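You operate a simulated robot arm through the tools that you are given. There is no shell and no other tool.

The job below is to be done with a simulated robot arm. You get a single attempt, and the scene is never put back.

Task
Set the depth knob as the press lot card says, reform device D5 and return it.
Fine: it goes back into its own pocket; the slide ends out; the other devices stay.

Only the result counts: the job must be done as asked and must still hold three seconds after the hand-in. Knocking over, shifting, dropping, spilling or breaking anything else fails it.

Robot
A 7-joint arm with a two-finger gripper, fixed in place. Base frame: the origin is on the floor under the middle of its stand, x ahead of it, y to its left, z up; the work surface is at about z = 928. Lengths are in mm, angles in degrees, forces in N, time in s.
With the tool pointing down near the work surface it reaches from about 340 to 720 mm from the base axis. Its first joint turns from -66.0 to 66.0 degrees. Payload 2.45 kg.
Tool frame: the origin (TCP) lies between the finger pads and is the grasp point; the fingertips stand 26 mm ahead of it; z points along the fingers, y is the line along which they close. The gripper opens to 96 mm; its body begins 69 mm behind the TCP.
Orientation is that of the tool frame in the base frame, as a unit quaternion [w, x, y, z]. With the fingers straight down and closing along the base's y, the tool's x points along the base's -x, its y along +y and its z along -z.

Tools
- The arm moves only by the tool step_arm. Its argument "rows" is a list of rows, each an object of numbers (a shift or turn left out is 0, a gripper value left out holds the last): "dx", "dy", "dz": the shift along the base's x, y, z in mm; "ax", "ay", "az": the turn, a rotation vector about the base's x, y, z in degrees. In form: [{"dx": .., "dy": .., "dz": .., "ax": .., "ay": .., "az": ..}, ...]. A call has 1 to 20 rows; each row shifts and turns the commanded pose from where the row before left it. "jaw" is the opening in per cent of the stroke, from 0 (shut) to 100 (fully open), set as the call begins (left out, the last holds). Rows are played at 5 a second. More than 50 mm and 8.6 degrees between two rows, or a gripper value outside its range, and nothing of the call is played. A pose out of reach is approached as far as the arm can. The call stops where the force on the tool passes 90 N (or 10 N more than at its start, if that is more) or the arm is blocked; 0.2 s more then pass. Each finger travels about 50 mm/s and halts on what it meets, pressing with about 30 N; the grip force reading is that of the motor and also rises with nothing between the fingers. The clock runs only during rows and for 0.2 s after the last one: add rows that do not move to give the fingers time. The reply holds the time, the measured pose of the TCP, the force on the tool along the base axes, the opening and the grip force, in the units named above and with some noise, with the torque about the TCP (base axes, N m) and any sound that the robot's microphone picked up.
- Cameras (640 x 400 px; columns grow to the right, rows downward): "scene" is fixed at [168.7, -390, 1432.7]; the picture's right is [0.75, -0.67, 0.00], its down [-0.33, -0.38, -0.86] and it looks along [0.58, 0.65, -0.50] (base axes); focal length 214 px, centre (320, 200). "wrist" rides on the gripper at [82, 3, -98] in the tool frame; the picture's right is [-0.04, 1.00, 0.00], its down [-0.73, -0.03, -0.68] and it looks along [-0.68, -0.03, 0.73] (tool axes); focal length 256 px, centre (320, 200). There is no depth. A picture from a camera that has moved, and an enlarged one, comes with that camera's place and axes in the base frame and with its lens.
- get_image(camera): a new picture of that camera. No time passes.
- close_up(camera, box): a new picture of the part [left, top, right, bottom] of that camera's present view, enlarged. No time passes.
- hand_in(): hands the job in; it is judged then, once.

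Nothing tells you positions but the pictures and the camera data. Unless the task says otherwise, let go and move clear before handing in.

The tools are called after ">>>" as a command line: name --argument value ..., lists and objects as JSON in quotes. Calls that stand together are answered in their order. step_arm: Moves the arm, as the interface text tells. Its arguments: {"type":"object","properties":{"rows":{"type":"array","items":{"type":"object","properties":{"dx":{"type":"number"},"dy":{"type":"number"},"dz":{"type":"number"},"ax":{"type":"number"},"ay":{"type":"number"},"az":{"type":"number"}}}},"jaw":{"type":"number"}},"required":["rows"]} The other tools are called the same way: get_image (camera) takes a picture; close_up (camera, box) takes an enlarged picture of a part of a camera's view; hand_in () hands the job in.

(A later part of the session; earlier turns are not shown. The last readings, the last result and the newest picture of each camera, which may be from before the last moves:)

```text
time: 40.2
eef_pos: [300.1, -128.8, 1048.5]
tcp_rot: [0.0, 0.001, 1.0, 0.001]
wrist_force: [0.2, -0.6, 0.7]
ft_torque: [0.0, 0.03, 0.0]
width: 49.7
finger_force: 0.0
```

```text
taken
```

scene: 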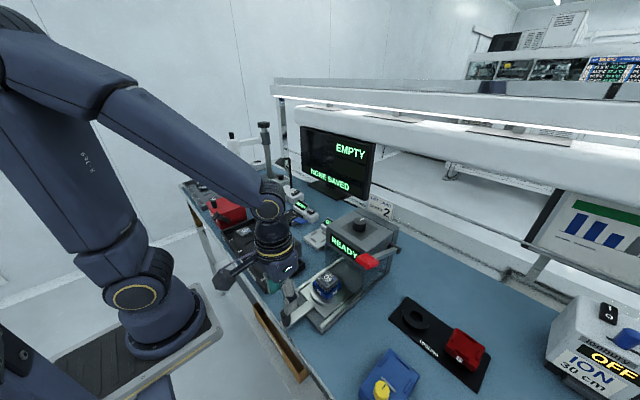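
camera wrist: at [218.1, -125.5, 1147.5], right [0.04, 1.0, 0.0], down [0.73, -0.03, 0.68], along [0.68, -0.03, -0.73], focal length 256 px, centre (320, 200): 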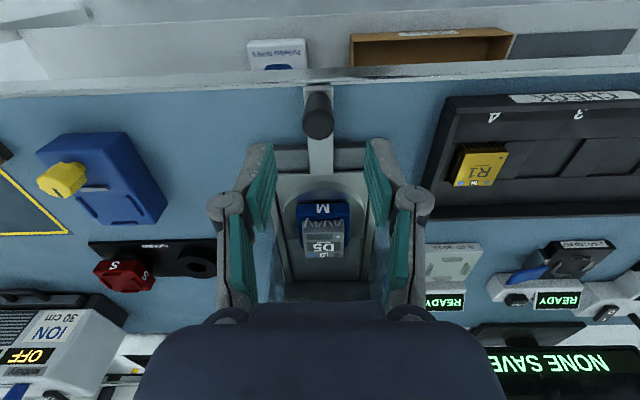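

>>> close_up --camera "wrist" --box '[270, 70, 370, 150]'

>>> close_up --camera "scene" --box '[210, 240, 330, 340]'

```text
5.00 times, centred on (320, 110) of wrist
camera zoom: at [218.1, -125.5, 1147.5], right [0.04, 1.0, 0.0], down [0.73, -0.03, 0.68], along [0.68, -0.03, -0.73], focal length 1280 px, centre (320, 650)
```

zoom: 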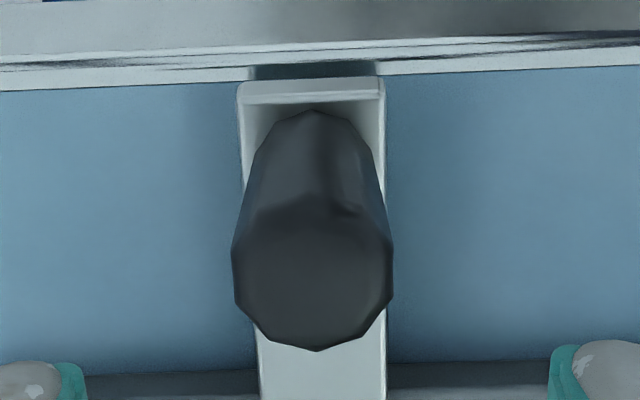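

```text
4.00 times, centred on (270, 290) of scene
camera zoom: at [168.7, -390.0, 1432.7], right [0.75, -0.67, 0.0], down [-0.33, -0.38, -0.86], along [0.58, 0.65, -0.5], focal length 858 px, centre (520, -160)
```

zoom: 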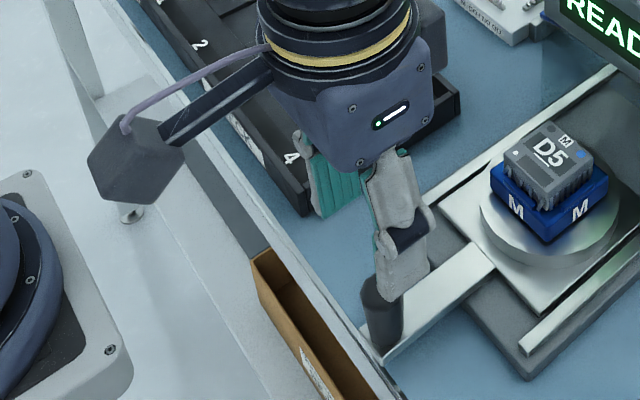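

The post centre is about (300, -130), top near z 984, and the gripper is directly above it. I'll descend around it with the jaw open.

>>> step_arm --rows '[{"dy": -1, "dz": -20}, {"dz": -20}, {"dz": -15}, {"dz": -15}, {"dz": 0}, {"dz": 0}]'

>>> close_up --camera "wrist" --box '[220, 80, 420, 240]'

>>> close_up --camera "scene" --box '[230, 260, 330, 340]'

```text
time: 41.6
eef_pos: [297.7, -130.4, 978.6]
tcp_rot: [-0.001, 0.0, 1.0, -0.001]
wrist_force: [-0.2, -0.1, -0.9]
ft_torque: [0.0, 0.01, -0.03]
width: 50.1
finger_force: 0.1
```

```text
2.50 times, centred on (320, 160) of wrist
camera zoom: at [217.0, -126.9, 1076.6], right [0.04, 1.0, 0.0], down [0.73, -0.03, 0.68], along [0.68, -0.03, -0.73], focal length 640 px, centre (320, 300)
```

zoom: 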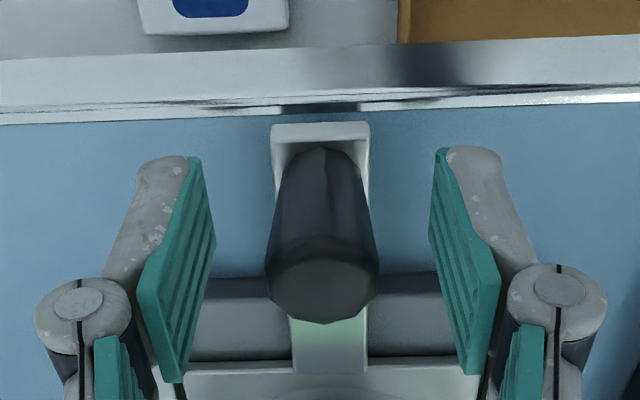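

```text
5.00 times, centred on (280, 300) of scene
camera zoom: at [168.7, -390.0, 1432.7], right [0.75, -0.67, 0.0], down [-0.33, -0.38, -0.86], along [0.58, 0.65, -0.5], focal length 1072 px, centre (520, -300)
```

zoom: 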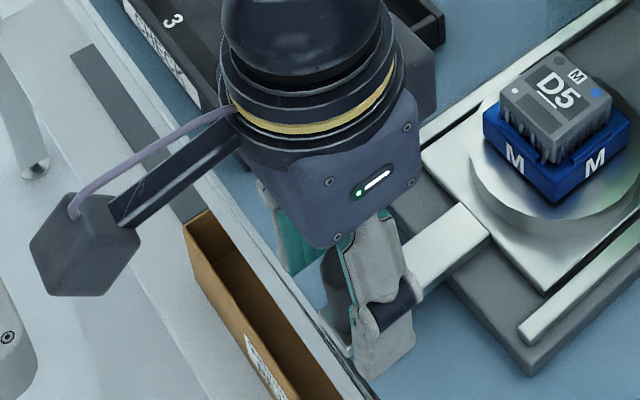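

Reach is fine and the fingers straddle the post. Now close on it.

>>> step_arm --rows '[{"dz": 0}, {"dz": 0}, {"dz": 0}, {"dz": 0}]' --jaw 12

>>> close_up --camera "wrist" --box '[220, 80, 420, 240]'

```text
time: 42.6
eef_pos: [298.8, -129.7, 978.2]
tcp_rot: [0.0, -0.002, 1.0, 0.0]
wrist_force: [1.5, 4.6, 0.0]
ft_torque: [0.02, -0.01, 0.02]
width: 22.0
finger_force: 44.9
```

```text
2.50 times, centred on (320, 160) of wrist
camera zoom: at [217.0, -126.6, 1076.8], right [0.04, 1.0, 0.0], down [0.73, -0.03, 0.68], along [0.68, -0.03, -0.73], focal length 640 px, centre (320, 300)
```

zoom: 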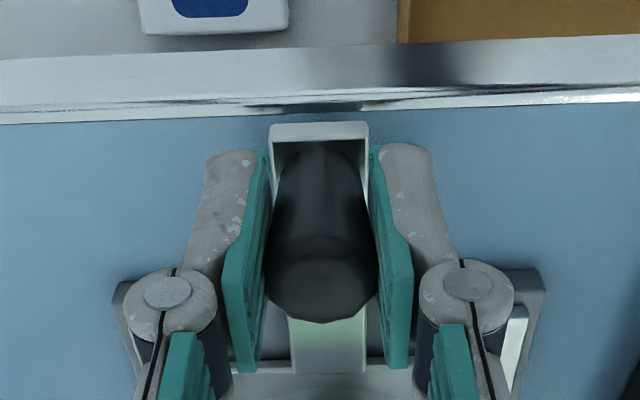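

Post gripped (22.0 mm). I'll push the slide in gently, first 15 mm, to see how it behaves.

>>> step_arm --rows '[{"dx": 2}, {"dx": 3}, {"dx": 5}, {"dx": 5}, {"dx": 0}]'

>>> close_up --camera "scene" --box '[260, 220, 420, 340]'

```text
time: 43.8
eef_pos: [315.2, -129.0, 978.1]
tcp_rot: [-0.001, -0.002, 1.0, 0.0]
wrist_force: [-1.0, 4.8, -13.6]
ft_torque: [-0.02, 0.57, 0.08]
width: 21.9
finger_force: 45.1
```

```text
3.33 times, centred on (340, 280) of scene
camera zoom: at [168.8, -389.9, 1432.7], right [0.75, -0.67, 0.0], down [-0.33, -0.38, -0.86], along [0.58, 0.65, -0.5], focal length 715 px, centre (253, -67)
```

zoom: 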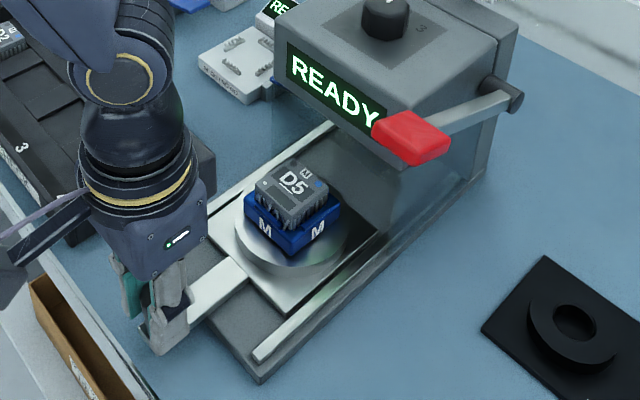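

The slide moves with the device on it. Continue pushing in.

>>> step_arm --rows '[{"dx": 5}, {"dx": 5}, {"dx": 5}, {"dx": 5}, {"dx": 5}, {"dx": 5}, {"dx": 5}, {"dx": 5}, {"dx": 0}]'

>>> close_up --camera "scene" --box '[260, 220, 420, 340]'

```text
time: 45.8
eef_pos: [354.0, -129.6, 979.3]
tcp_rot: [0.0, -0.001, 1.0, 0.0]
wrist_force: [-1.3, 15.2, -7.5]
ft_torque: [-0.02, 1.03, 0.1]
width: 22.0
finger_force: 44.9
```

```text
3.33 times, centred on (340, 280) of scene
camera zoom: at [168.8, -389.6, 1432.8], right [0.75, -0.67, 0.0], down [-0.33, -0.38, -0.86], along [0.58, 0.65, -0.5], focal length 715 px, centre (253, -67)
```

zoom: 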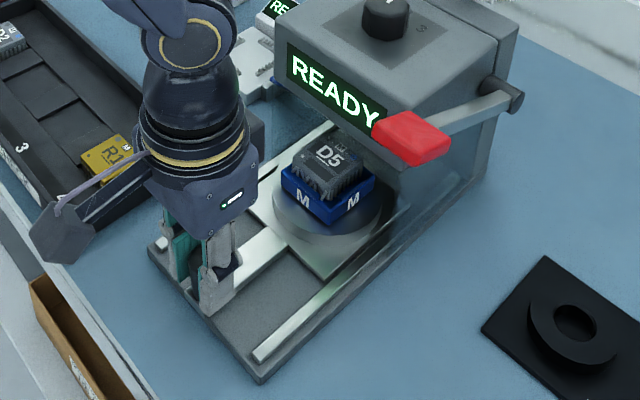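

A side force builds up slowly (the slide axis is slightly off base x). I'll add a small +y correction and continue.

>>> step_arm --rows '[{"dx": 5, "dy": 0.4}, {"dx": 5, "dy": 0.4}, {"dx": 5, "dy": 0.2}, {"dx": 5, "dy": 0.1}, {"dx": 5, "dy": 0.1}, {"dx": 0}]'

>>> close_up --camera "scene" --box '[260, 220, 420, 340]'

```text
time: 47.2
eef_pos: [379.6, -129.2, 978.2]
tcp_rot: [0.0, -0.001, 1.0, 0.0]
wrist_force: [0.1, 10.7, -19.7]
ft_torque: [-0.05, -0.13, 0.03]
width: 21.7
finger_force: 44.7
```

```text
3.33 times, centred on (340, 280) of scene
camera zoom: at [168.9, -389.8, 1432.7], right [0.75, -0.67, 0.0], down [-0.33, -0.38, -0.86], along [0.58, 0.65, -0.5], focal length 715 px, centre (253, -67)
```

zoom: 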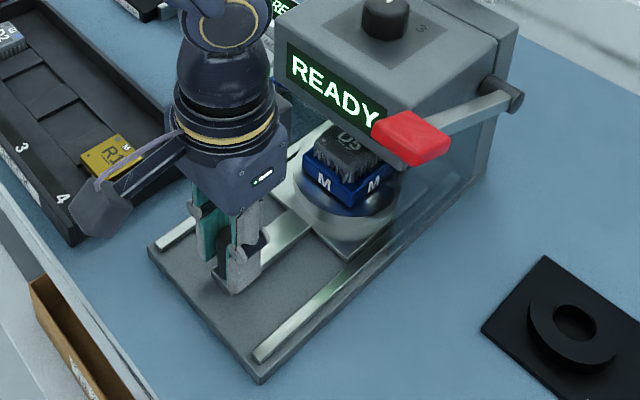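

Continue in, with a slight downward relief, watching for the end stop.

>>> step_arm --rows '[{"dx": 4, "dy": 0.4, "dz": -0.5}, {"dx": 4, "dy": 0.3, "dz": -0.3}, {"dx": 4, "dy": 0.1}, {"dx": 4, "dy": 0.1}, {"dx": 0}]'

>>> close_up --camera "scene" --box '[260, 200, 420, 320]'

>>> get_image --camera "wrist"

```text
time: 48.4
eef_pos: [397.6, -129.6, 978.5]
tcp_rot: [0.001, 0.0, 1.0, -0.001]
wrist_force: [-2.3, -4.6, -11.6]
ft_torque: [-0.02, 0.28, -0.08]
width: 21.7
finger_force: 44.9
```

```text
3.33 times, centred on (340, 260) of scene
camera zoom: at [168.8, -390.2, 1432.6], right [0.75, -0.67, 0.0], down [-0.33, -0.37, -0.86], along [0.58, 0.65, -0.5], focal length 715 px, centre (253, 0)
```

zoom: 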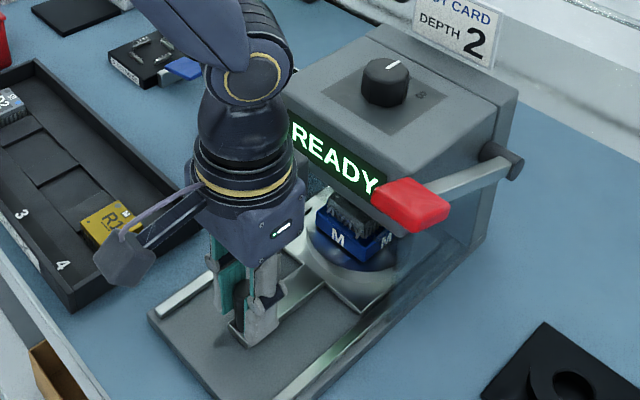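

```text
taken
camera wrist: at [314.8, -126.3, 1076.9], right [0.04, 1.0, 0.0], down [0.73, -0.03, 0.68], along [0.68, -0.03, -0.73], focal length 256 px, centre (320, 200)
```

wrist: 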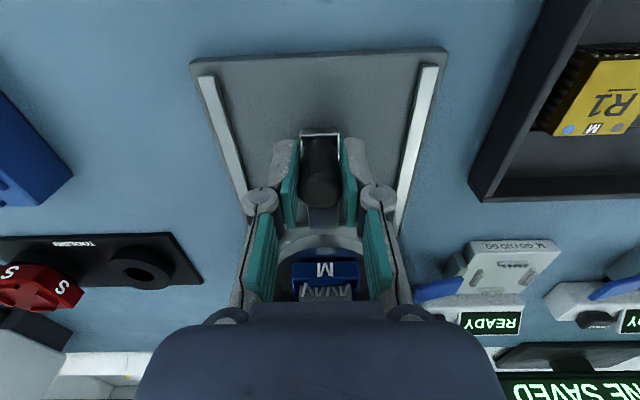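

>>> step_arm --rows '[{"dx": 3, "dz": -0.3}, {"dx": 3}, {"dx": 3}, {"dx": 3}, {"dx": 0}]'

>>> close_up --camera "scene" --box '[280, 200, 420, 310]'

```text
time: 49.6
eef_pos: [407.1, -130.6, 979.2]
tcp_rot: [0.002, 0.0, 1.0, -0.001]
wrist_force: [-1.3, -13.0, 18.9]
ft_torque: [0.0, 0.9, 0.01]
width: 21.8
finger_force: 45.6
```

```text
3.64 times, centred on (350, 255) of scene
camera zoom: at [168.5, -390.3, 1432.6], right [0.75, -0.67, 0.0], down [-0.33, -0.37, -0.86], along [0.58, 0.65, -0.5], focal length 780 px, centre (211, 0)
```

zoom: 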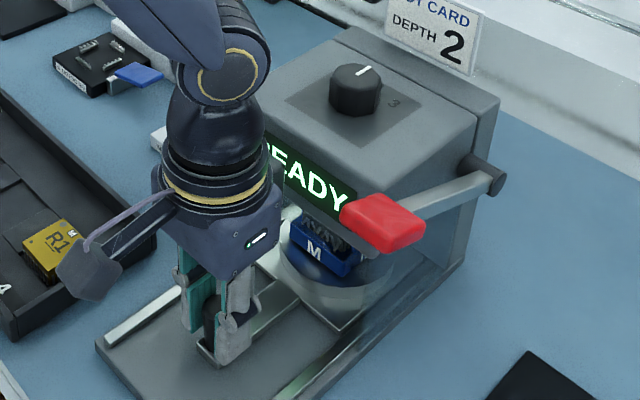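

>>> step_arm --rows '[{"dx": 2, "dy": -0.6, "dz": 0.5}, {"dx": 3, "dy": -0.4}, {"dx": 3}, {"dx": 0}]'

>>> step_arm --rows '[{"dx": 3}, {"dx": 3}, {"dx": 0}]'

>>> close_up --camera "scene" --box '[280, 200, 420, 310]'

```text
time: 50.6
eef_pos: [410.9, -130.3, 977.0]
tcp_rot: [-0.004, 0.0, 1.0, 0.002]
wrist_force: [-30.3, -10.5, -6.8]
ft_torque: [0.07, -0.02, -0.04]
width: 21.8
finger_force: 44.6
```

```text
time: 51.4
eef_pos: [418.7, -129.0, 976.9]
tcp_rot: [-0.003, 0.001, 1.0, 0.002]
wrist_force: [-29.8, -13.9, -9.1]
ft_torque: [0.04, -0.04, 0.06]
width: 21.9
finger_force: 44.8
```

```text
3.64 times, centred on (350, 255) of scene
camera zoom: at [168.0, -390.4, 1432.7], right [0.75, -0.67, 0.0], down [-0.33, -0.37, -0.86], along [0.58, 0.65, -0.5], focal length 780 px, centre (211, 0)
```

zoom: 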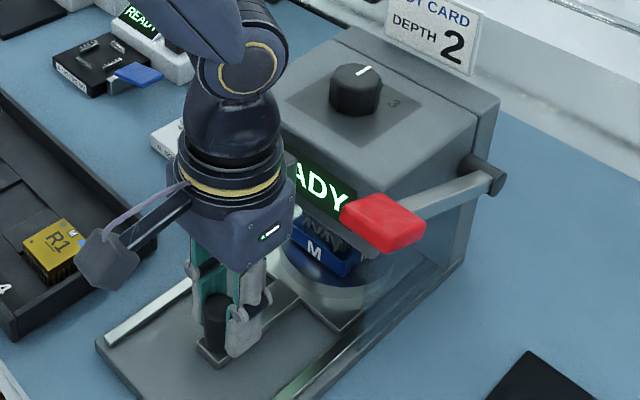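

The x-force shows the slide reached its end stop (about 111 mm of travel). I'll open the jaw and rise away.

>>> step_arm --rows '[{"dx": 0}, {"dx": 0}, {"dx": 0}]' --jaw 52

>>> step_arm --rows '[{"dz": 20}, {"dz": 30}, {"dx": -20, "dz": 30}, {"dx": -30, "dz": 30}, {"dx": -20, "dz": 30}, {"dz": 0}]'

>>> get_image --camera "wrist"

>>> get_image --camera "scene"

>>> close_up --camera "scene" --box '[280, 200, 420, 310]'

```text
time: 52.2
eef_pos: [421.5, -130.1, 977.7]
tcp_rot: [0.002, -0.001, 1.0, 0.0]
wrist_force: [-0.1, -0.6, -0.8]
ft_torque: [-0.02, -0.01, 0.0]
width: 49.8
finger_force: 0.0
```

```text
time: 53.6
eef_pos: [351.2, -131.2, 1118.7]
tcp_rot: [0.0, 0.0, 1.0, -0.001]
wrist_force: [0.6, -0.2, -0.3]
ft_torque: [-0.03, 0.07, -0.01]
width: 49.9
finger_force: 0.0
```

```text
taken
camera wrist: at [270.7, -128.6, 1216.2], right [0.04, 1.0, 0.0], down [0.73, -0.03, 0.68], along [0.68, -0.03, -0.73], focal length 256 px, centre (320, 200)
```

wrist: 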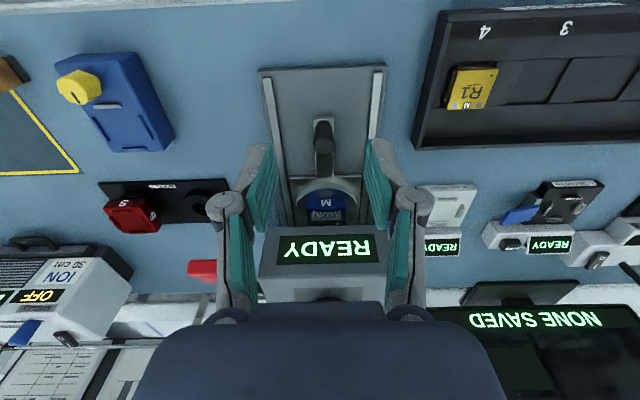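

```text
taken
```

scene: 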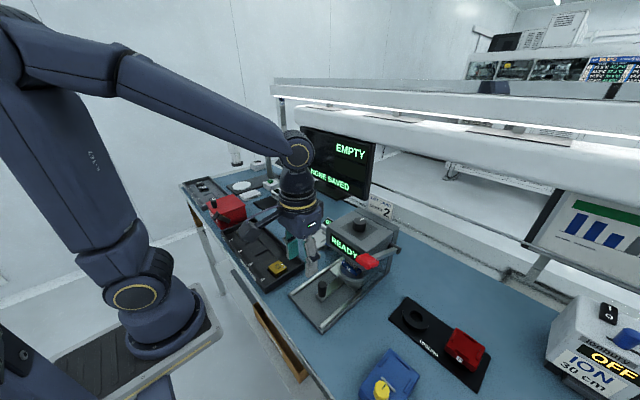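

```text
3.64 times, centred on (350, 255) of scene
camera zoom: at [168.7, -390.0, 1432.7], right [0.75, -0.67, 0.0], down [-0.33, -0.38, -0.86], along [0.58, 0.65, -0.5], focal length 780 px, centre (211, 0)
```

zoom: 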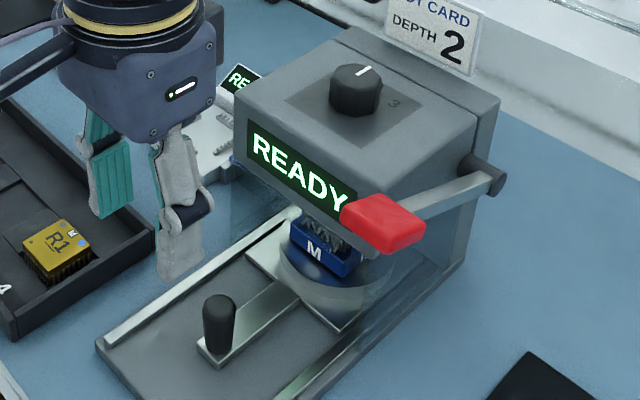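

The handle post appears at x≈393–397. I'll check whether the slide is really fully in.

>>> close_up --camera "wrist" --box '[250, 60, 400, 270]'

>>> close_up --camera "scene" --box '[330, 245, 400, 295]'

```text
1.90 times, centred on (325, 165) of wrist
camera zoom: at [270.7, -128.6, 1216.2], right [0.04, 1.0, 0.0], down [0.73, -0.03, 0.68], along [0.68, -0.03, -0.73], focal length 488 px, centre (310, 267)
```

zoom: 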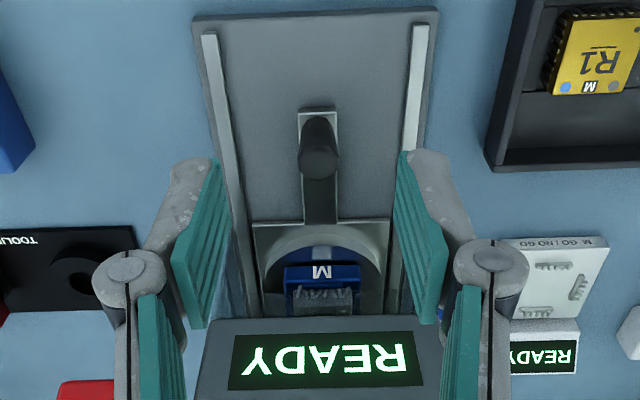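

```text
8.00 times, centred on (365, 270) of scene
camera zoom: at [168.7, -390.0, 1432.7], right [0.75, -0.67, 0.0], down [-0.33, -0.38, -0.86], along [0.58, 0.65, -0.5], focal length 1716 px, centre (-40, -360)
```

zoom: 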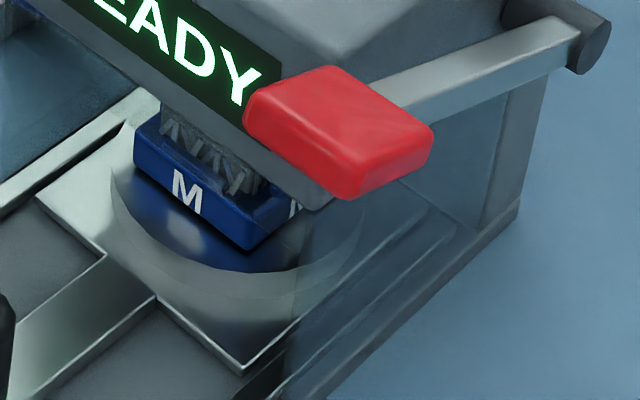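

The slide travelled about 109 mm, so the die is under the ram. Next is the lever: red grip near (461, -214, 1095), pivot near (577, -217, 1067). I'll close the jaw, go over there, and tilt the tool forward so the hand stays clear of the housing.

>>> step_arm --rows '[{"dz": 30}, {"dz": 35}, {"dy": -40}, {"dx": 20, "dy": -40}, {"dx": 30, "dy": -11}, {"dx": 30}, {"ay": -7}, {"ay": -7}, {"ay": -6}, {"dz": 0}]' --jaw 0

>>> get_image --camera "wrist"

>>> close_up --camera "scene" --box '[300, 140, 460, 270]'

```text
time: 55.8
eef_pos: [432.8, -219.6, 1182.6]
tcp_rot: [0.174, 0.0, 0.985, 0.0]
wrist_force: [-0.6, -0.5, 0.3]
ft_torque: [0.02, 0.0, -0.02]
width: 0.1
finger_force: 28.5
```

```text
taken
camera wrist: at [321.5, -216.9, 1247.2], right [0.04, 1.0, 0.01], down [0.46, -0.03, 0.89], along [0.89, -0.03, -0.46], focal length 256 px, centre (320, 200)
```

wrist: 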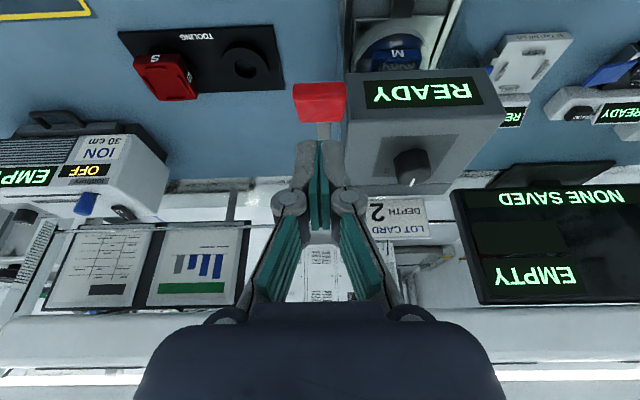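

```text
3.08 times, centred on (380, 205) of scene
camera zoom: at [168.7, -390.0, 1432.7], right [0.75, -0.67, 0.0], down [-0.33, -0.38, -0.86], along [0.58, 0.65, -0.5], focal length 660 px, centre (135, 185)
```

zoom: 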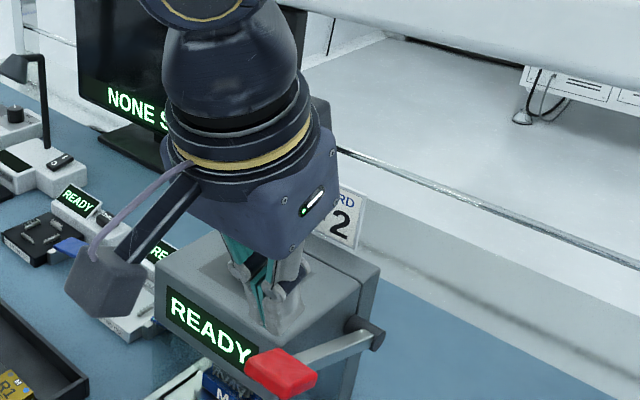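

The fingers are lined up in y with the red grip (y -241…-201). I'll bring the tips over it and descend to just above, then press down in small steps.

>>> step_arm --rows '[{"dx": 12, "dy": -1.5}, {"dz": -20}, {"dz": -20}, {"dz": -10}, {"dz": 0}]'

>>> close_up --camera "wrist" --box '[240, 80, 400, 220]'

>>> close_up --camera "scene" --box '[320, 180, 440, 280]'

```text
time: 57.0
eef_pos: [443.7, -222.3, 1133.1]
tcp_rot: [0.173, -0.001, 0.985, 0.001]
wrist_force: [0.5, -1.0, 1.6]
ft_torque: [-0.01, -0.03, -0.01]
width: 6.0
finger_force: 28.4
```

```text
2.86 times, centred on (320, 150) of wrist
camera zoom: at [333.5, -218.8, 1198.0], right [0.04, 1.0, 0.01], down [0.46, -0.03, 0.89], along [0.89, -0.03, -0.46], focal length 731 px, centre (320, 343)
```

zoom: 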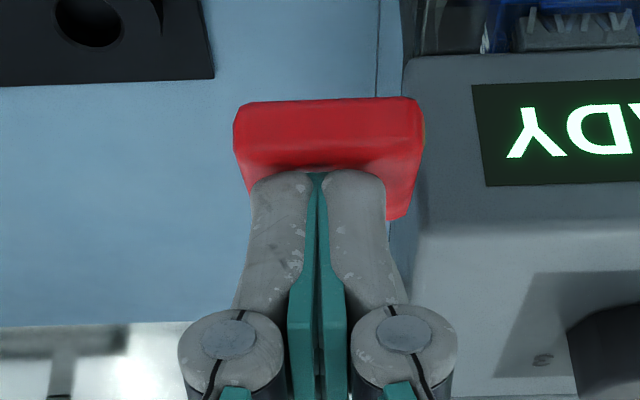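

```text
4.00 times, centred on (380, 230) of scene
camera zoom: at [168.7, -390.0, 1432.7], right [0.75, -0.67, 0.0], down [-0.33, -0.38, -0.86], along [0.58, 0.65, -0.5], focal length 858 px, centre (80, 80)
```

zoom: 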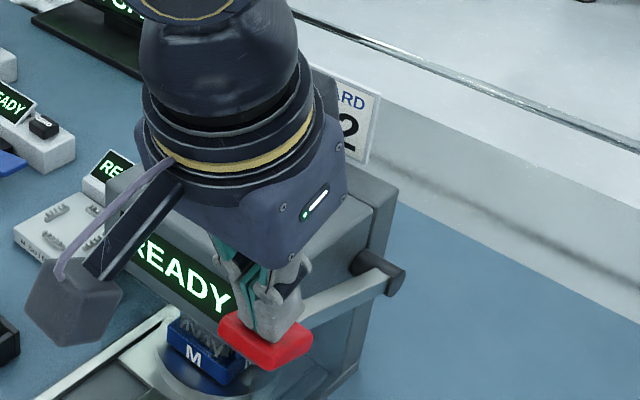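

Tips are on the grip. I'll push down in small steps and watch the force.

>>> step_arm --rows '[{"dz": -4}, {"dz": -4}, {"dz": -4}, {"dz": 0}]'

>>> close_up --camera "scene" --box '[320, 180, 440, 280]'

```text
time: 58.0
eef_pos: [443.4, -223.0, 1122.2]
tcp_rot: [0.174, 0.0, 0.985, 0.0]
wrist_force: [-0.6, 1.2, 2.0]
ft_torque: [0.08, 0.01, -0.04]
width: 6.0
finger_force: 28.9
```

```text
4.00 times, centred on (380, 230) of scene
camera zoom: at [168.7, -390.0, 1432.7], right [0.75, -0.67, 0.0], down [-0.33, -0.38, -0.86], along [0.58, 0.65, -0.5], focal length 858 px, centre (80, 80)
```

zoom: 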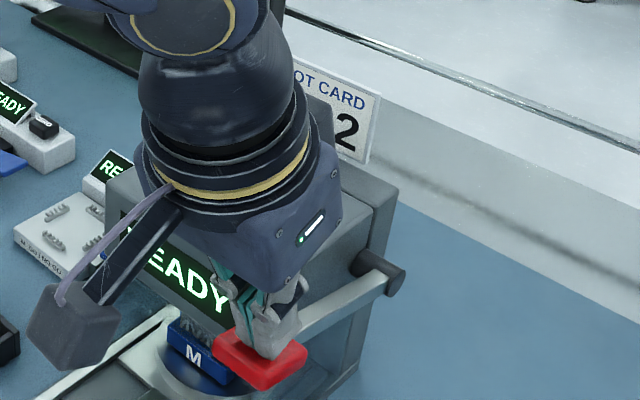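

The lever follows down easily (≈2 N). Continuing.

>>> step_arm --rows '[{"dz": -5}, {"dz": -5}, {"dz": -5}, {"dz": -5}, {"dz": 0}]'

>>> close_up --camera "scene" --box '[320, 180, 440, 280]'

>>> close_up --camera "wrist" --box '[240, 80, 400, 220]'

```text
time: 59.2
eef_pos: [444.5, -220.8, 1100.8]
tcp_rot: [0.173, -0.001, 0.985, 0.0]
wrist_force: [-0.8, -1.8, 2.6]
ft_torque: [-0.08, -0.01, 0.01]
width: 5.8
finger_force: 28.9
```

```text
4.00 times, centred on (380, 230) of scene
camera zoom: at [168.7, -390.0, 1432.7], right [0.75, -0.67, 0.0], down [-0.33, -0.38, -0.86], along [0.58, 0.65, -0.5], focal length 858 px, centre (80, 80)
```

zoom: 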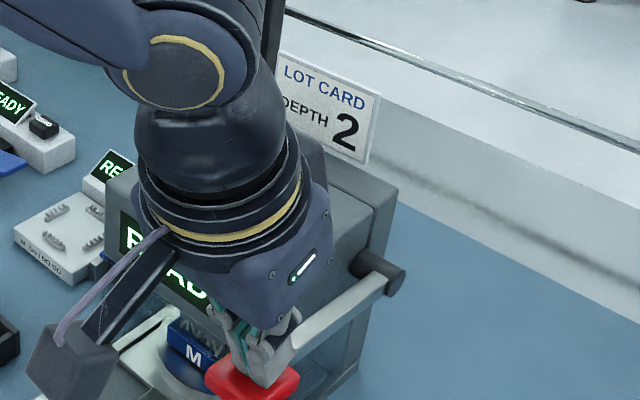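

```text
2.86 times, centred on (320, 150) of wrist
camera zoom: at [332.8, -218.7, 1165.8], right [0.04, 1.0, 0.01], down [0.46, -0.03, 0.89], along [0.89, -0.03, -0.46], focal length 731 px, centre (320, 343)
```

zoom: 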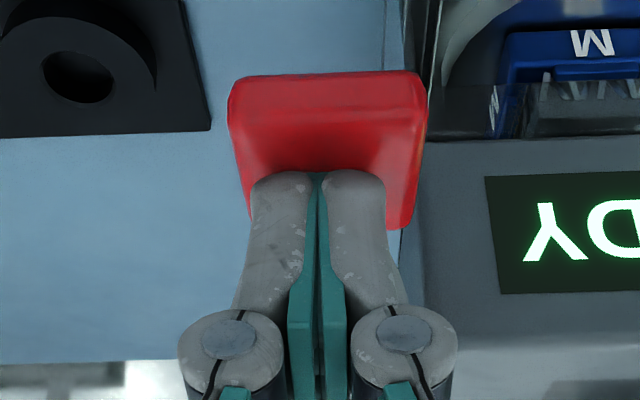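

>>> step_arm --rows '[{"dz": -5}, {"dz": -5}, {"dx": 1, "dz": -5}, {"dx": 1, "dz": -5}, {"dz": 0}]'

>>> close_up --camera "scene" --box '[320, 180, 440, 280]'

>>> close_up --camera "wrist" --box '[240, 80, 400, 220]'

```text
time: 60.4
eef_pos: [444.7, -221.6, 1080.7]
tcp_rot: [0.174, 0.0, 0.985, 0.0]
wrist_force: [-1.8, 0.9, 2.9]
ft_torque: [0.03, 0.08, 0.01]
width: 5.9
finger_force: 29.2
```

```text
4.00 times, centred on (380, 230) of scene
camera zoom: at [168.6, -389.9, 1432.7], right [0.75, -0.67, 0.0], down [-0.33, -0.38, -0.86], along [0.58, 0.65, -0.5], focal length 858 px, centre (80, 80)
```

zoom: 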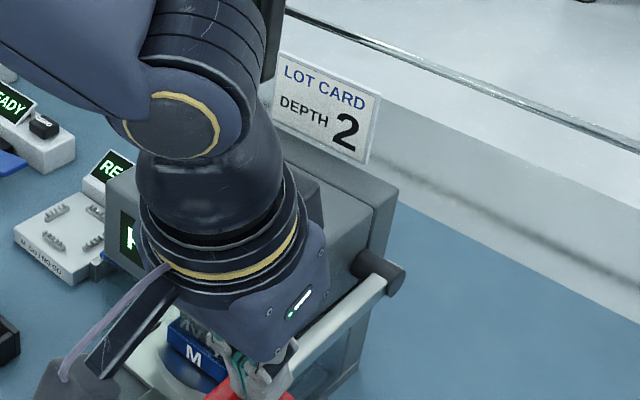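

```text
2.86 times, centred on (320, 150) of wrist
camera zoom: at [334.6, -218.8, 1145.4], right [0.04, 1.0, 0.01], down [0.46, -0.03, 0.89], along [0.89, -0.03, -0.46], focal length 731 px, centre (320, 343)
```

zoom: 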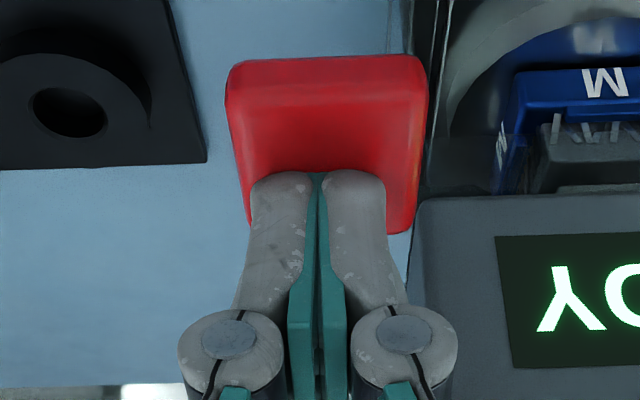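

>>> step_arm --rows '[{"dz": -5}, {"dx": 1, "dz": -5}, {"dx": 1, "dz": -5}, {"dx": 1, "dz": -5}, {"dz": 0}]'

>>> close_up --camera "scene" --box '[320, 180, 440, 300]'

>>> close_up --camera "wrist" --box '[240, 60, 440, 220]'

```text
time: 61.6
eef_pos: [447.2, -222.7, 1061.5]
tcp_rot: [0.174, 0.0, 0.985, 0.0]
wrist_force: [-2.7, 0.3, 4.3]
ft_torque: [-0.01, 0.09, -0.03]
width: 5.9
finger_force: 28.8
```

```text
3.33 times, centred on (380, 240) of scene
camera zoom: at [168.6, -390.0, 1432.7], right [0.75, -0.67, 0.0], down [-0.33, -0.38, -0.86], along [0.58, 0.65, -0.5], focal length 715 px, centre (120, 67)
```

zoom: 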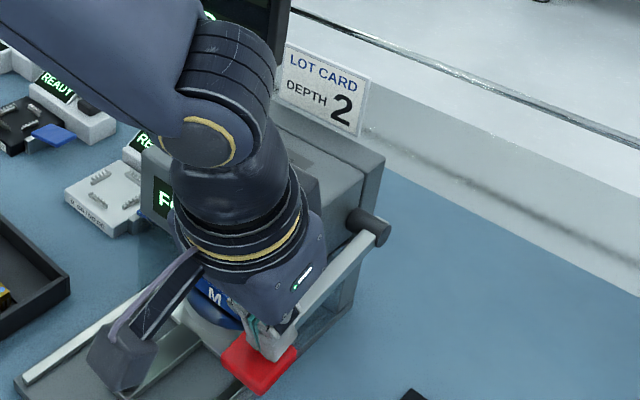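

```text
2.50 times, centred on (340, 140) of wrist
camera zoom: at [338.3, -218.8, 1125.3], right [0.04, 1.0, 0.01], down [0.46, -0.03, 0.89], along [0.89, -0.03, -0.46], focal length 640 px, centre (270, 350)
```

zoom: 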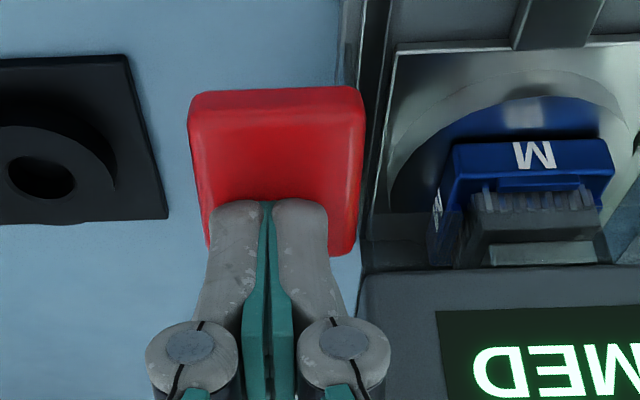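

The display now reads "…MED" (FORMED) and D5's leads look straight. I'll raise back along the same path and see whether the lever springs back.

>>> close_up --camera "wrist" --box '[340, 90, 480, 230]'

>>> step_arm --rows '[{"dx": -1, "dz": 5}, {"dx": -1, "dz": 5}, {"dx": -1, "dz": 5}, {"dz": 5}, {"dx": -1, "dz": 5}, {"dx": -1, "dz": 5}, {"dz": 5}, {"dz": 5}, {"dz": 0}]'

>>> close_up --camera "scene" --box '[320, 180, 440, 300]'

>>> close_up --camera "wrist" --box '[240, 60, 440, 220]'

```text
2.86 times, centred on (410, 160) of wrist
camera zoom: at [338.3, -218.8, 1125.3], right [0.04, 1.0, 0.01], down [0.46, -0.03, 0.89], along [0.89, -0.03, -0.46], focal length 731 px, centre (63, 314)
```

zoom: 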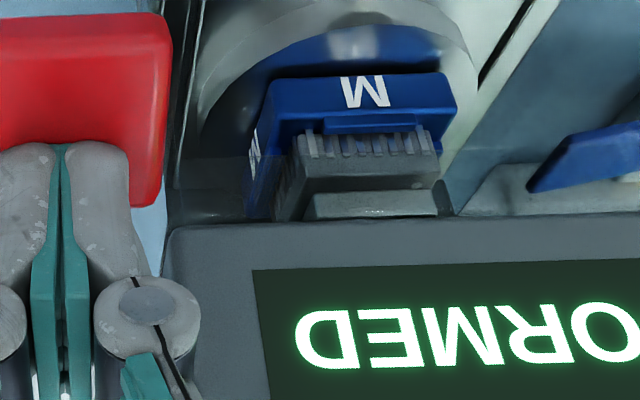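

```text
time: 63.6
eef_pos: [443.2, -222.5, 1100.2]
tcp_rot: [0.174, 0.0, 0.985, 0.001]
wrist_force: [-0.6, -0.5, 2.5]
ft_torque: [0.0, 0.02, -0.01]
width: 6.1
finger_force: 28.4
```

```text
3.33 times, centred on (380, 240) of scene
camera zoom: at [168.7, -390.0, 1432.7], right [0.75, -0.67, 0.0], down [-0.33, -0.38, -0.86], along [0.58, 0.65, -0.5], focal length 715 px, centre (120, 67)
```

zoom: 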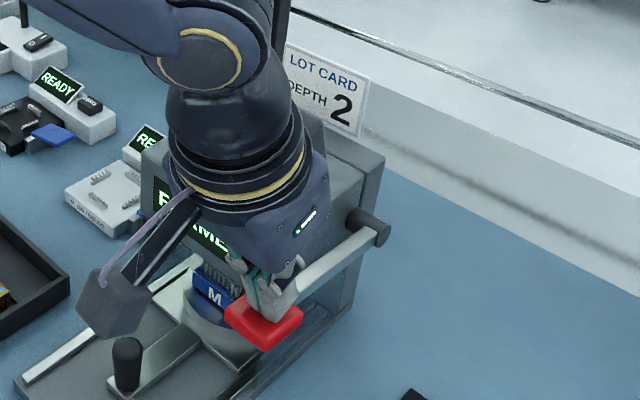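

```text
2.50 times, centred on (340, 140) of wrist
camera zoom: at [333.3, -218.3, 1165.8], right [0.04, 1.0, 0.01], down [0.46, -0.03, 0.89], along [0.89, -0.03, -0.46], focal length 640 px, centre (270, 350)
```

zoom: 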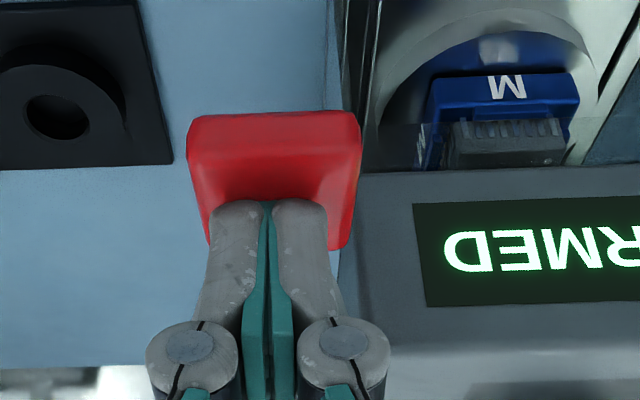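

The lever springs back up as I rise. I'll lift clear, set the tool vertical, and look at the display and handle.

>>> step_arm --rows '[{"dz": 10}, {"dz": 20}, {"dz": 30}, {"dz": 30}, {"ay": 7}, {"ay": 7}, {"ay": 6}, {"dx": -30}, {"dx": -30, "dy": 20}, {"dy": 40}, {"dy": 32}, {"dz": 0}]' --jaw 0

>>> get_image --camera "wrist"

>>> close_up --camera "scene" --box '[280, 190, 430, 310]'

```text
time: 66.2
eef_pos: [384.0, -127.5, 1190.7]
tcp_rot: [0.0, 0.0, 1.0, 0.0]
wrist_force: [0.0, -1.1, -0.1]
ft_torque: [-0.01, 0.03, -0.01]
width: 0.0
finger_force: 28.6
```

```text
taken
camera wrist: at [302.4, -124.3, 1289.9], right [0.04, 1.0, 0.0], down [0.73, -0.03, 0.68], along [0.68, -0.03, -0.73], focal length 256 px, centre (320, 200)
```

wrist: 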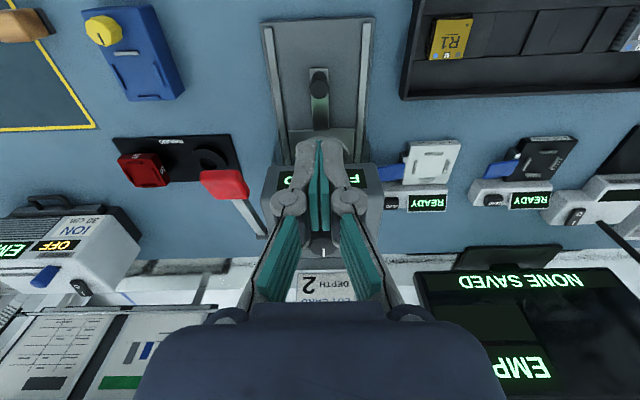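

```text
3.33 times, centred on (355, 250) of scene
camera zoom: at [168.7, -390.0, 1432.7], right [0.75, -0.67, 0.0], down [-0.33, -0.38, -0.86], along [0.58, 0.65, -0.5], focal length 715 px, centre (203, 33)
```

zoom: 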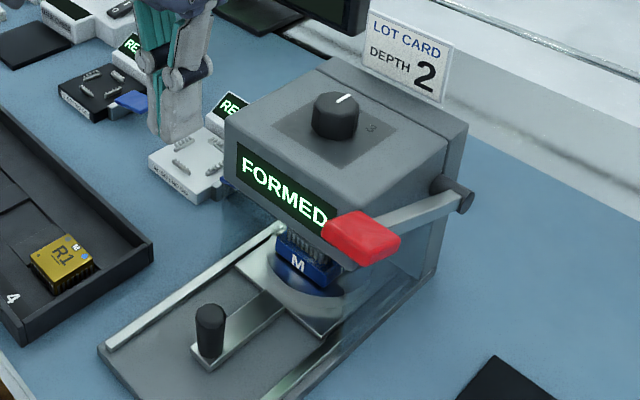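

Formed, lever is back up, and the knob is still at 2. Now locate the handle precisely to pull the slide out.

>>> close_up --camera "wrist" --box '[270, 40, 370, 140]'

```text
4.00 times, centred on (320, 90) of wrist
camera zoom: at [302.4, -124.3, 1289.9], right [0.04, 1.0, 0.0], down [0.73, -0.03, 0.68], along [0.68, -0.03, -0.73], focal length 1024 px, centre (320, 640)
```

zoom: 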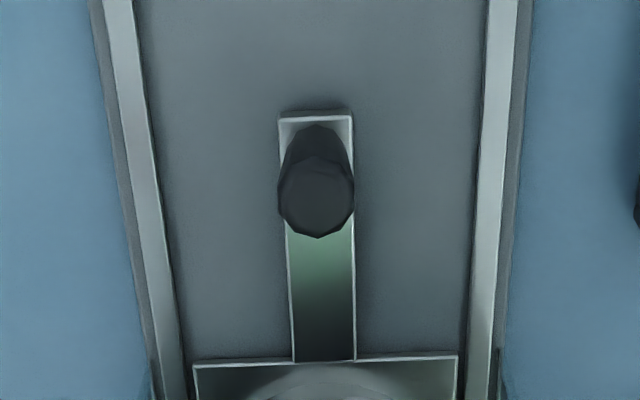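

The post is now at (411, -130). I'll open the jaw, descend around it and grip.

>>> step_arm --rows '[{"dx": 13, "dy": -1.5, "dz": -30}, {"dx": 13, "dy": -1, "dz": -40}, {"dz": -40}, {"dz": -40}, {"dz": 0}]' --jaw 52

>>> close_up --camera "wrist" --box '[220, 80, 420, 240]'

```text
time: 67.4
eef_pos: [408.0, -131.0, 1042.1]
tcp_rot: [-0.001, 0.001, 1.0, 0.0]
wrist_force: [0.3, -0.4, 0.0]
ft_torque: [0.0, 0.01, -0.03]
width: 50.1
finger_force: 0.0
```

```text
2.50 times, centred on (320, 160) of wrist
camera zoom: at [327.0, -127.9, 1140.4], right [0.04, 1.0, 0.0], down [0.73, -0.03, 0.68], along [0.68, -0.03, -0.73], focal length 640 px, centre (320, 300)
```

zoom: 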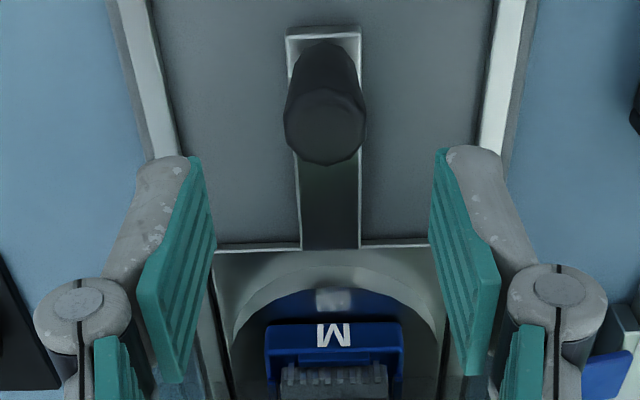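

>>> step_arm --rows '[{"dx": 1.5, "dz": -20}, {"dz": -20}, {"dz": -14}, {"dz": -10}, {"dz": 0}]'

>>> step_arm --rows '[{"dz": 0}, {"dz": 0}, {"dz": 0}, {"dz": 0}]' --jaw 12

>>> close_up --camera "wrist" --box '[220, 80, 420, 240]'

```text
time: 68.6
eef_pos: [410.3, -133.0, 977.5]
tcp_rot: [0.001, 0.001, 1.0, 0.0]
wrist_force: [-0.3, 0.2, 0.5]
ft_torque: [-0.03, 0.0, 0.0]
width: 49.8
finger_force: 0.1
```

```text
time: 69.6
eef_pos: [410.1, -130.1, 977.1]
tcp_rot: [-0.001, -0.001, 1.0, 0.002]
wrist_force: [1.9, 31.3, 6.2]
ft_torque: [-0.1, 0.07, 0.04]
width: 21.8
finger_force: 45.3
```

```text
2.50 times, centred on (320, 160) of wrist
camera zoom: at [328.9, -127.2, 1076.0], right [0.04, 1.0, 0.0], down [0.73, -0.03, 0.68], along [0.68, -0.02, -0.74], focal length 640 px, centre (320, 300)
```

zoom: 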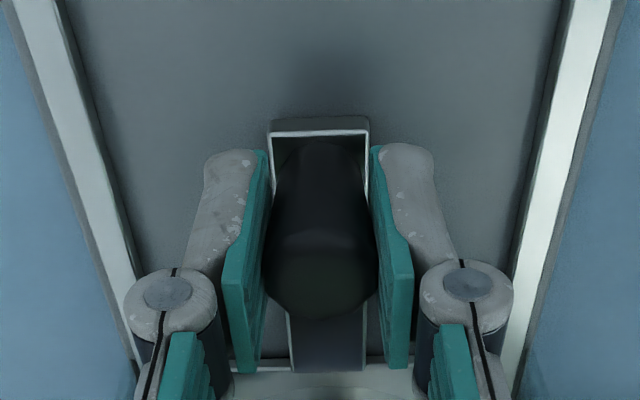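

There's a 31 N side load from a 1–2 mm y offset; I'll relieve it first, then pull the slide out slowly.

>>> step_arm --rows '[{"dy": 1}, {"dy": 0.8}, {"dy": 0}]'

>>> step_arm --rows '[{"dx": -2}, {"dx": -4}, {"dx": -5}, {"dx": -5}, {"dx": -5}, {"dx": 0}]'

>>> close_up --camera "scene" --box '[270, 220, 410, 330]'

```text
time: 70.4
eef_pos: [410.2, -129.3, 976.9]
tcp_rot: [0.0, -0.001, 1.0, -0.001]
wrist_force: [-0.4, 26.5, 3.1]
ft_torque: [-0.1, 0.6, 0.11]
width: 22.1
finger_force: 44.4
```

```text
time: 71.8
eef_pos: [390.7, -129.3, 977.6]
tcp_rot: [0.0, -0.001, 1.0, 0.0]
wrist_force: [1.0, 29.0, -0.9]
ft_torque: [-0.13, -0.04, -0.01]
width: 22.1
finger_force: 45.2
```

```text
3.64 times, centred on (340, 275) of scene
camera zoom: at [168.8, -389.2, 1432.9], right [0.75, -0.67, 0.0], down [-0.33, -0.38, -0.86], along [0.58, 0.65, -0.5], focal length 780 px, centre (247, -73)
```

zoom: 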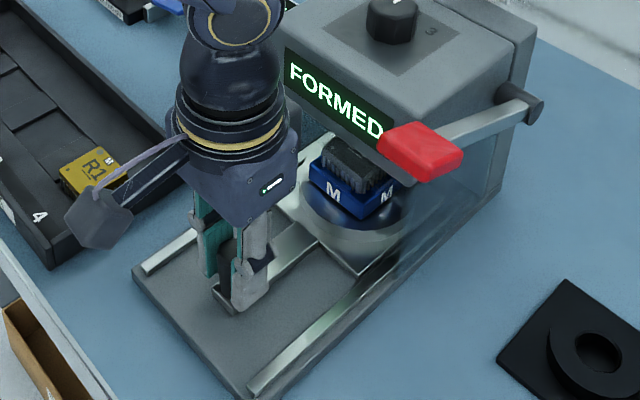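

>>> step_arm --rows '[{"dx": -4, "dy": 0.6}, {"dx": -5, "dy": 0.6}, {"dx": -5, "dy": 0.4}, {"dx": -5}, {"dx": -5}, {"dx": 0}]'

>>> close_up --camera "scene" --box '[270, 220, 410, 330]'

```text
time: 73.2
eef_pos: [367.0, -130.5, 977.1]
tcp_rot: [0.0, 0.001, 1.0, -0.001]
wrist_force: [1.6, 6.1, -15.6]
ft_torque: [-0.09, -1.03, -0.05]
width: 22.1
finger_force: 45.0
```

```text
3.64 times, centred on (340, 275) of scene
camera zoom: at [168.9, -389.9, 1432.7], right [0.75, -0.67, 0.0], down [-0.33, -0.38, -0.86], along [0.58, 0.65, -0.5], focal length 780 px, centre (247, -73)
```

zoom: 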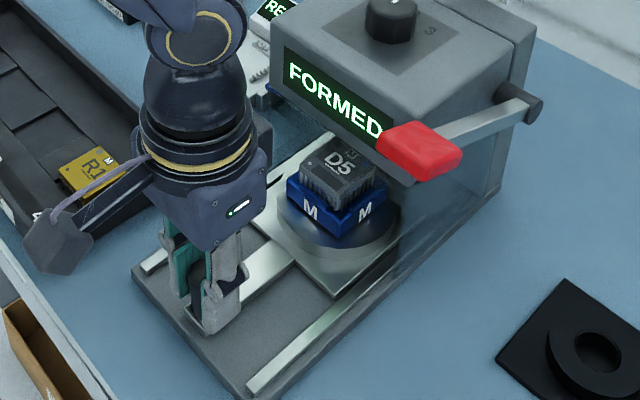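

>>> step_arm --rows '[{"dx": -5, "dz": -0.5}, {"dx": -5}, {"dx": -5}, {"dx": -5}, {"dx": -5}, {"dx": -5}, {"dx": 0}]'

>>> step_arm --rows '[{"dx": -5}, {"dx": -5}, {"dx": -5}, {"dx": -5}, {"dx": -4}, {"dx": 0}]'

>>> close_up --camera "scene" --box '[270, 220, 410, 330]'

```text
time: 74.8
eef_pos: [337.3, -130.0, 978.1]
tcp_rot: [0.001, 0.0, 1.0, -0.001]
wrist_force: [2.7, -4.6, 21.7]
ft_torque: [-0.01, -0.61, -0.04]
width: 22.0
finger_force: 44.5
```

```text
time: 76.2
eef_pos: [312.2, -128.8, 977.4]
tcp_rot: [0.002, 0.0, 1.0, 0.0]
wrist_force: [1.2, -18.4, 27.7]
ft_torque: [0.05, -0.07, -0.05]
width: 21.8
finger_force: 45.2
```

```text
3.64 times, centred on (340, 275) of scene
camera zoom: at [168.5, -390.4, 1432.6], right [0.75, -0.67, 0.0], down [-0.33, -0.37, -0.86], along [0.58, 0.65, -0.5], focal length 780 px, centre (247, -73)
```

zoom: 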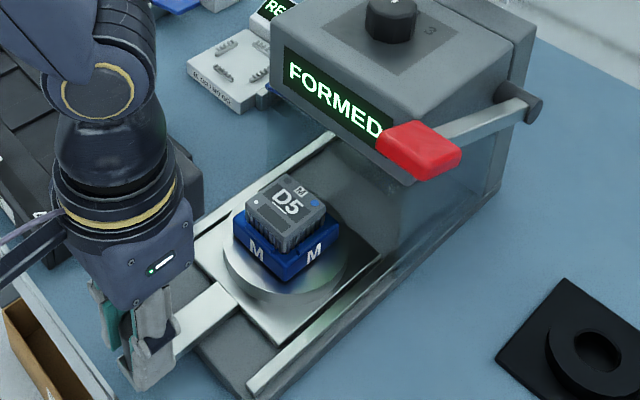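

Nearly out. I'll relieve y/z slightly and pull to the outer stop.

>>> step_arm --rows '[{"dx": -2, "dy": -0.6, "dz": 0.7}, {"dx": -3, "dy": -0.4}, {"dx": -3}, {"dx": -3}, {"dx": 0}]'

>>> step_arm --rows '[{"dx": -2}, {"dx": -2}, {"dx": 0}]'

>>> close_up --camera "scene" --box '[270, 250, 370, 340]'

```text
time: 77.4
eef_pos: [300.8, -130.0, 979.4]
tcp_rot: [-0.001, -0.001, 1.0, 0.002]
wrist_force: [-0.4, -14.6, -32.6]
ft_torque: [0.15, 0.19, -0.01]
width: 21.6
finger_force: 44.9
```

```text
time: 78.2
eef_pos: [300.4, -129.1, 979.1]
tcp_rot: [0.001, -0.001, 1.0, -0.001]
wrist_force: [27.3, 12.4, -16.7]
ft_torque: [-0.07, -0.02, -0.02]
width: 21.9
finger_force: 44.7
```

```text
4.44 times, centred on (320, 295) of scene
camera zoom: at [169.7, -389.7, 1432.7], right [0.75, -0.67, 0.0], down [-0.33, -0.38, -0.86], along [0.57, 0.65, -0.5], focal length 953 px, centre (320, -222)
```

zoom: 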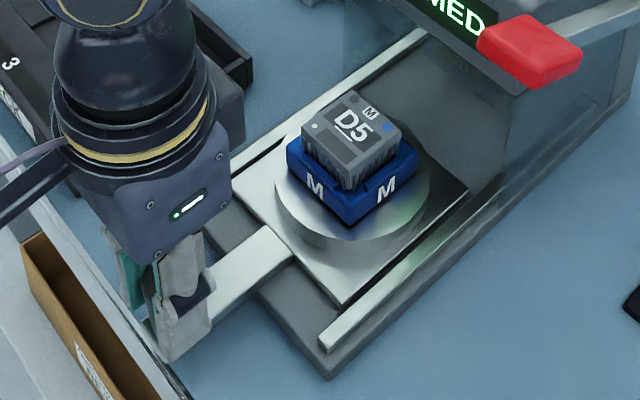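

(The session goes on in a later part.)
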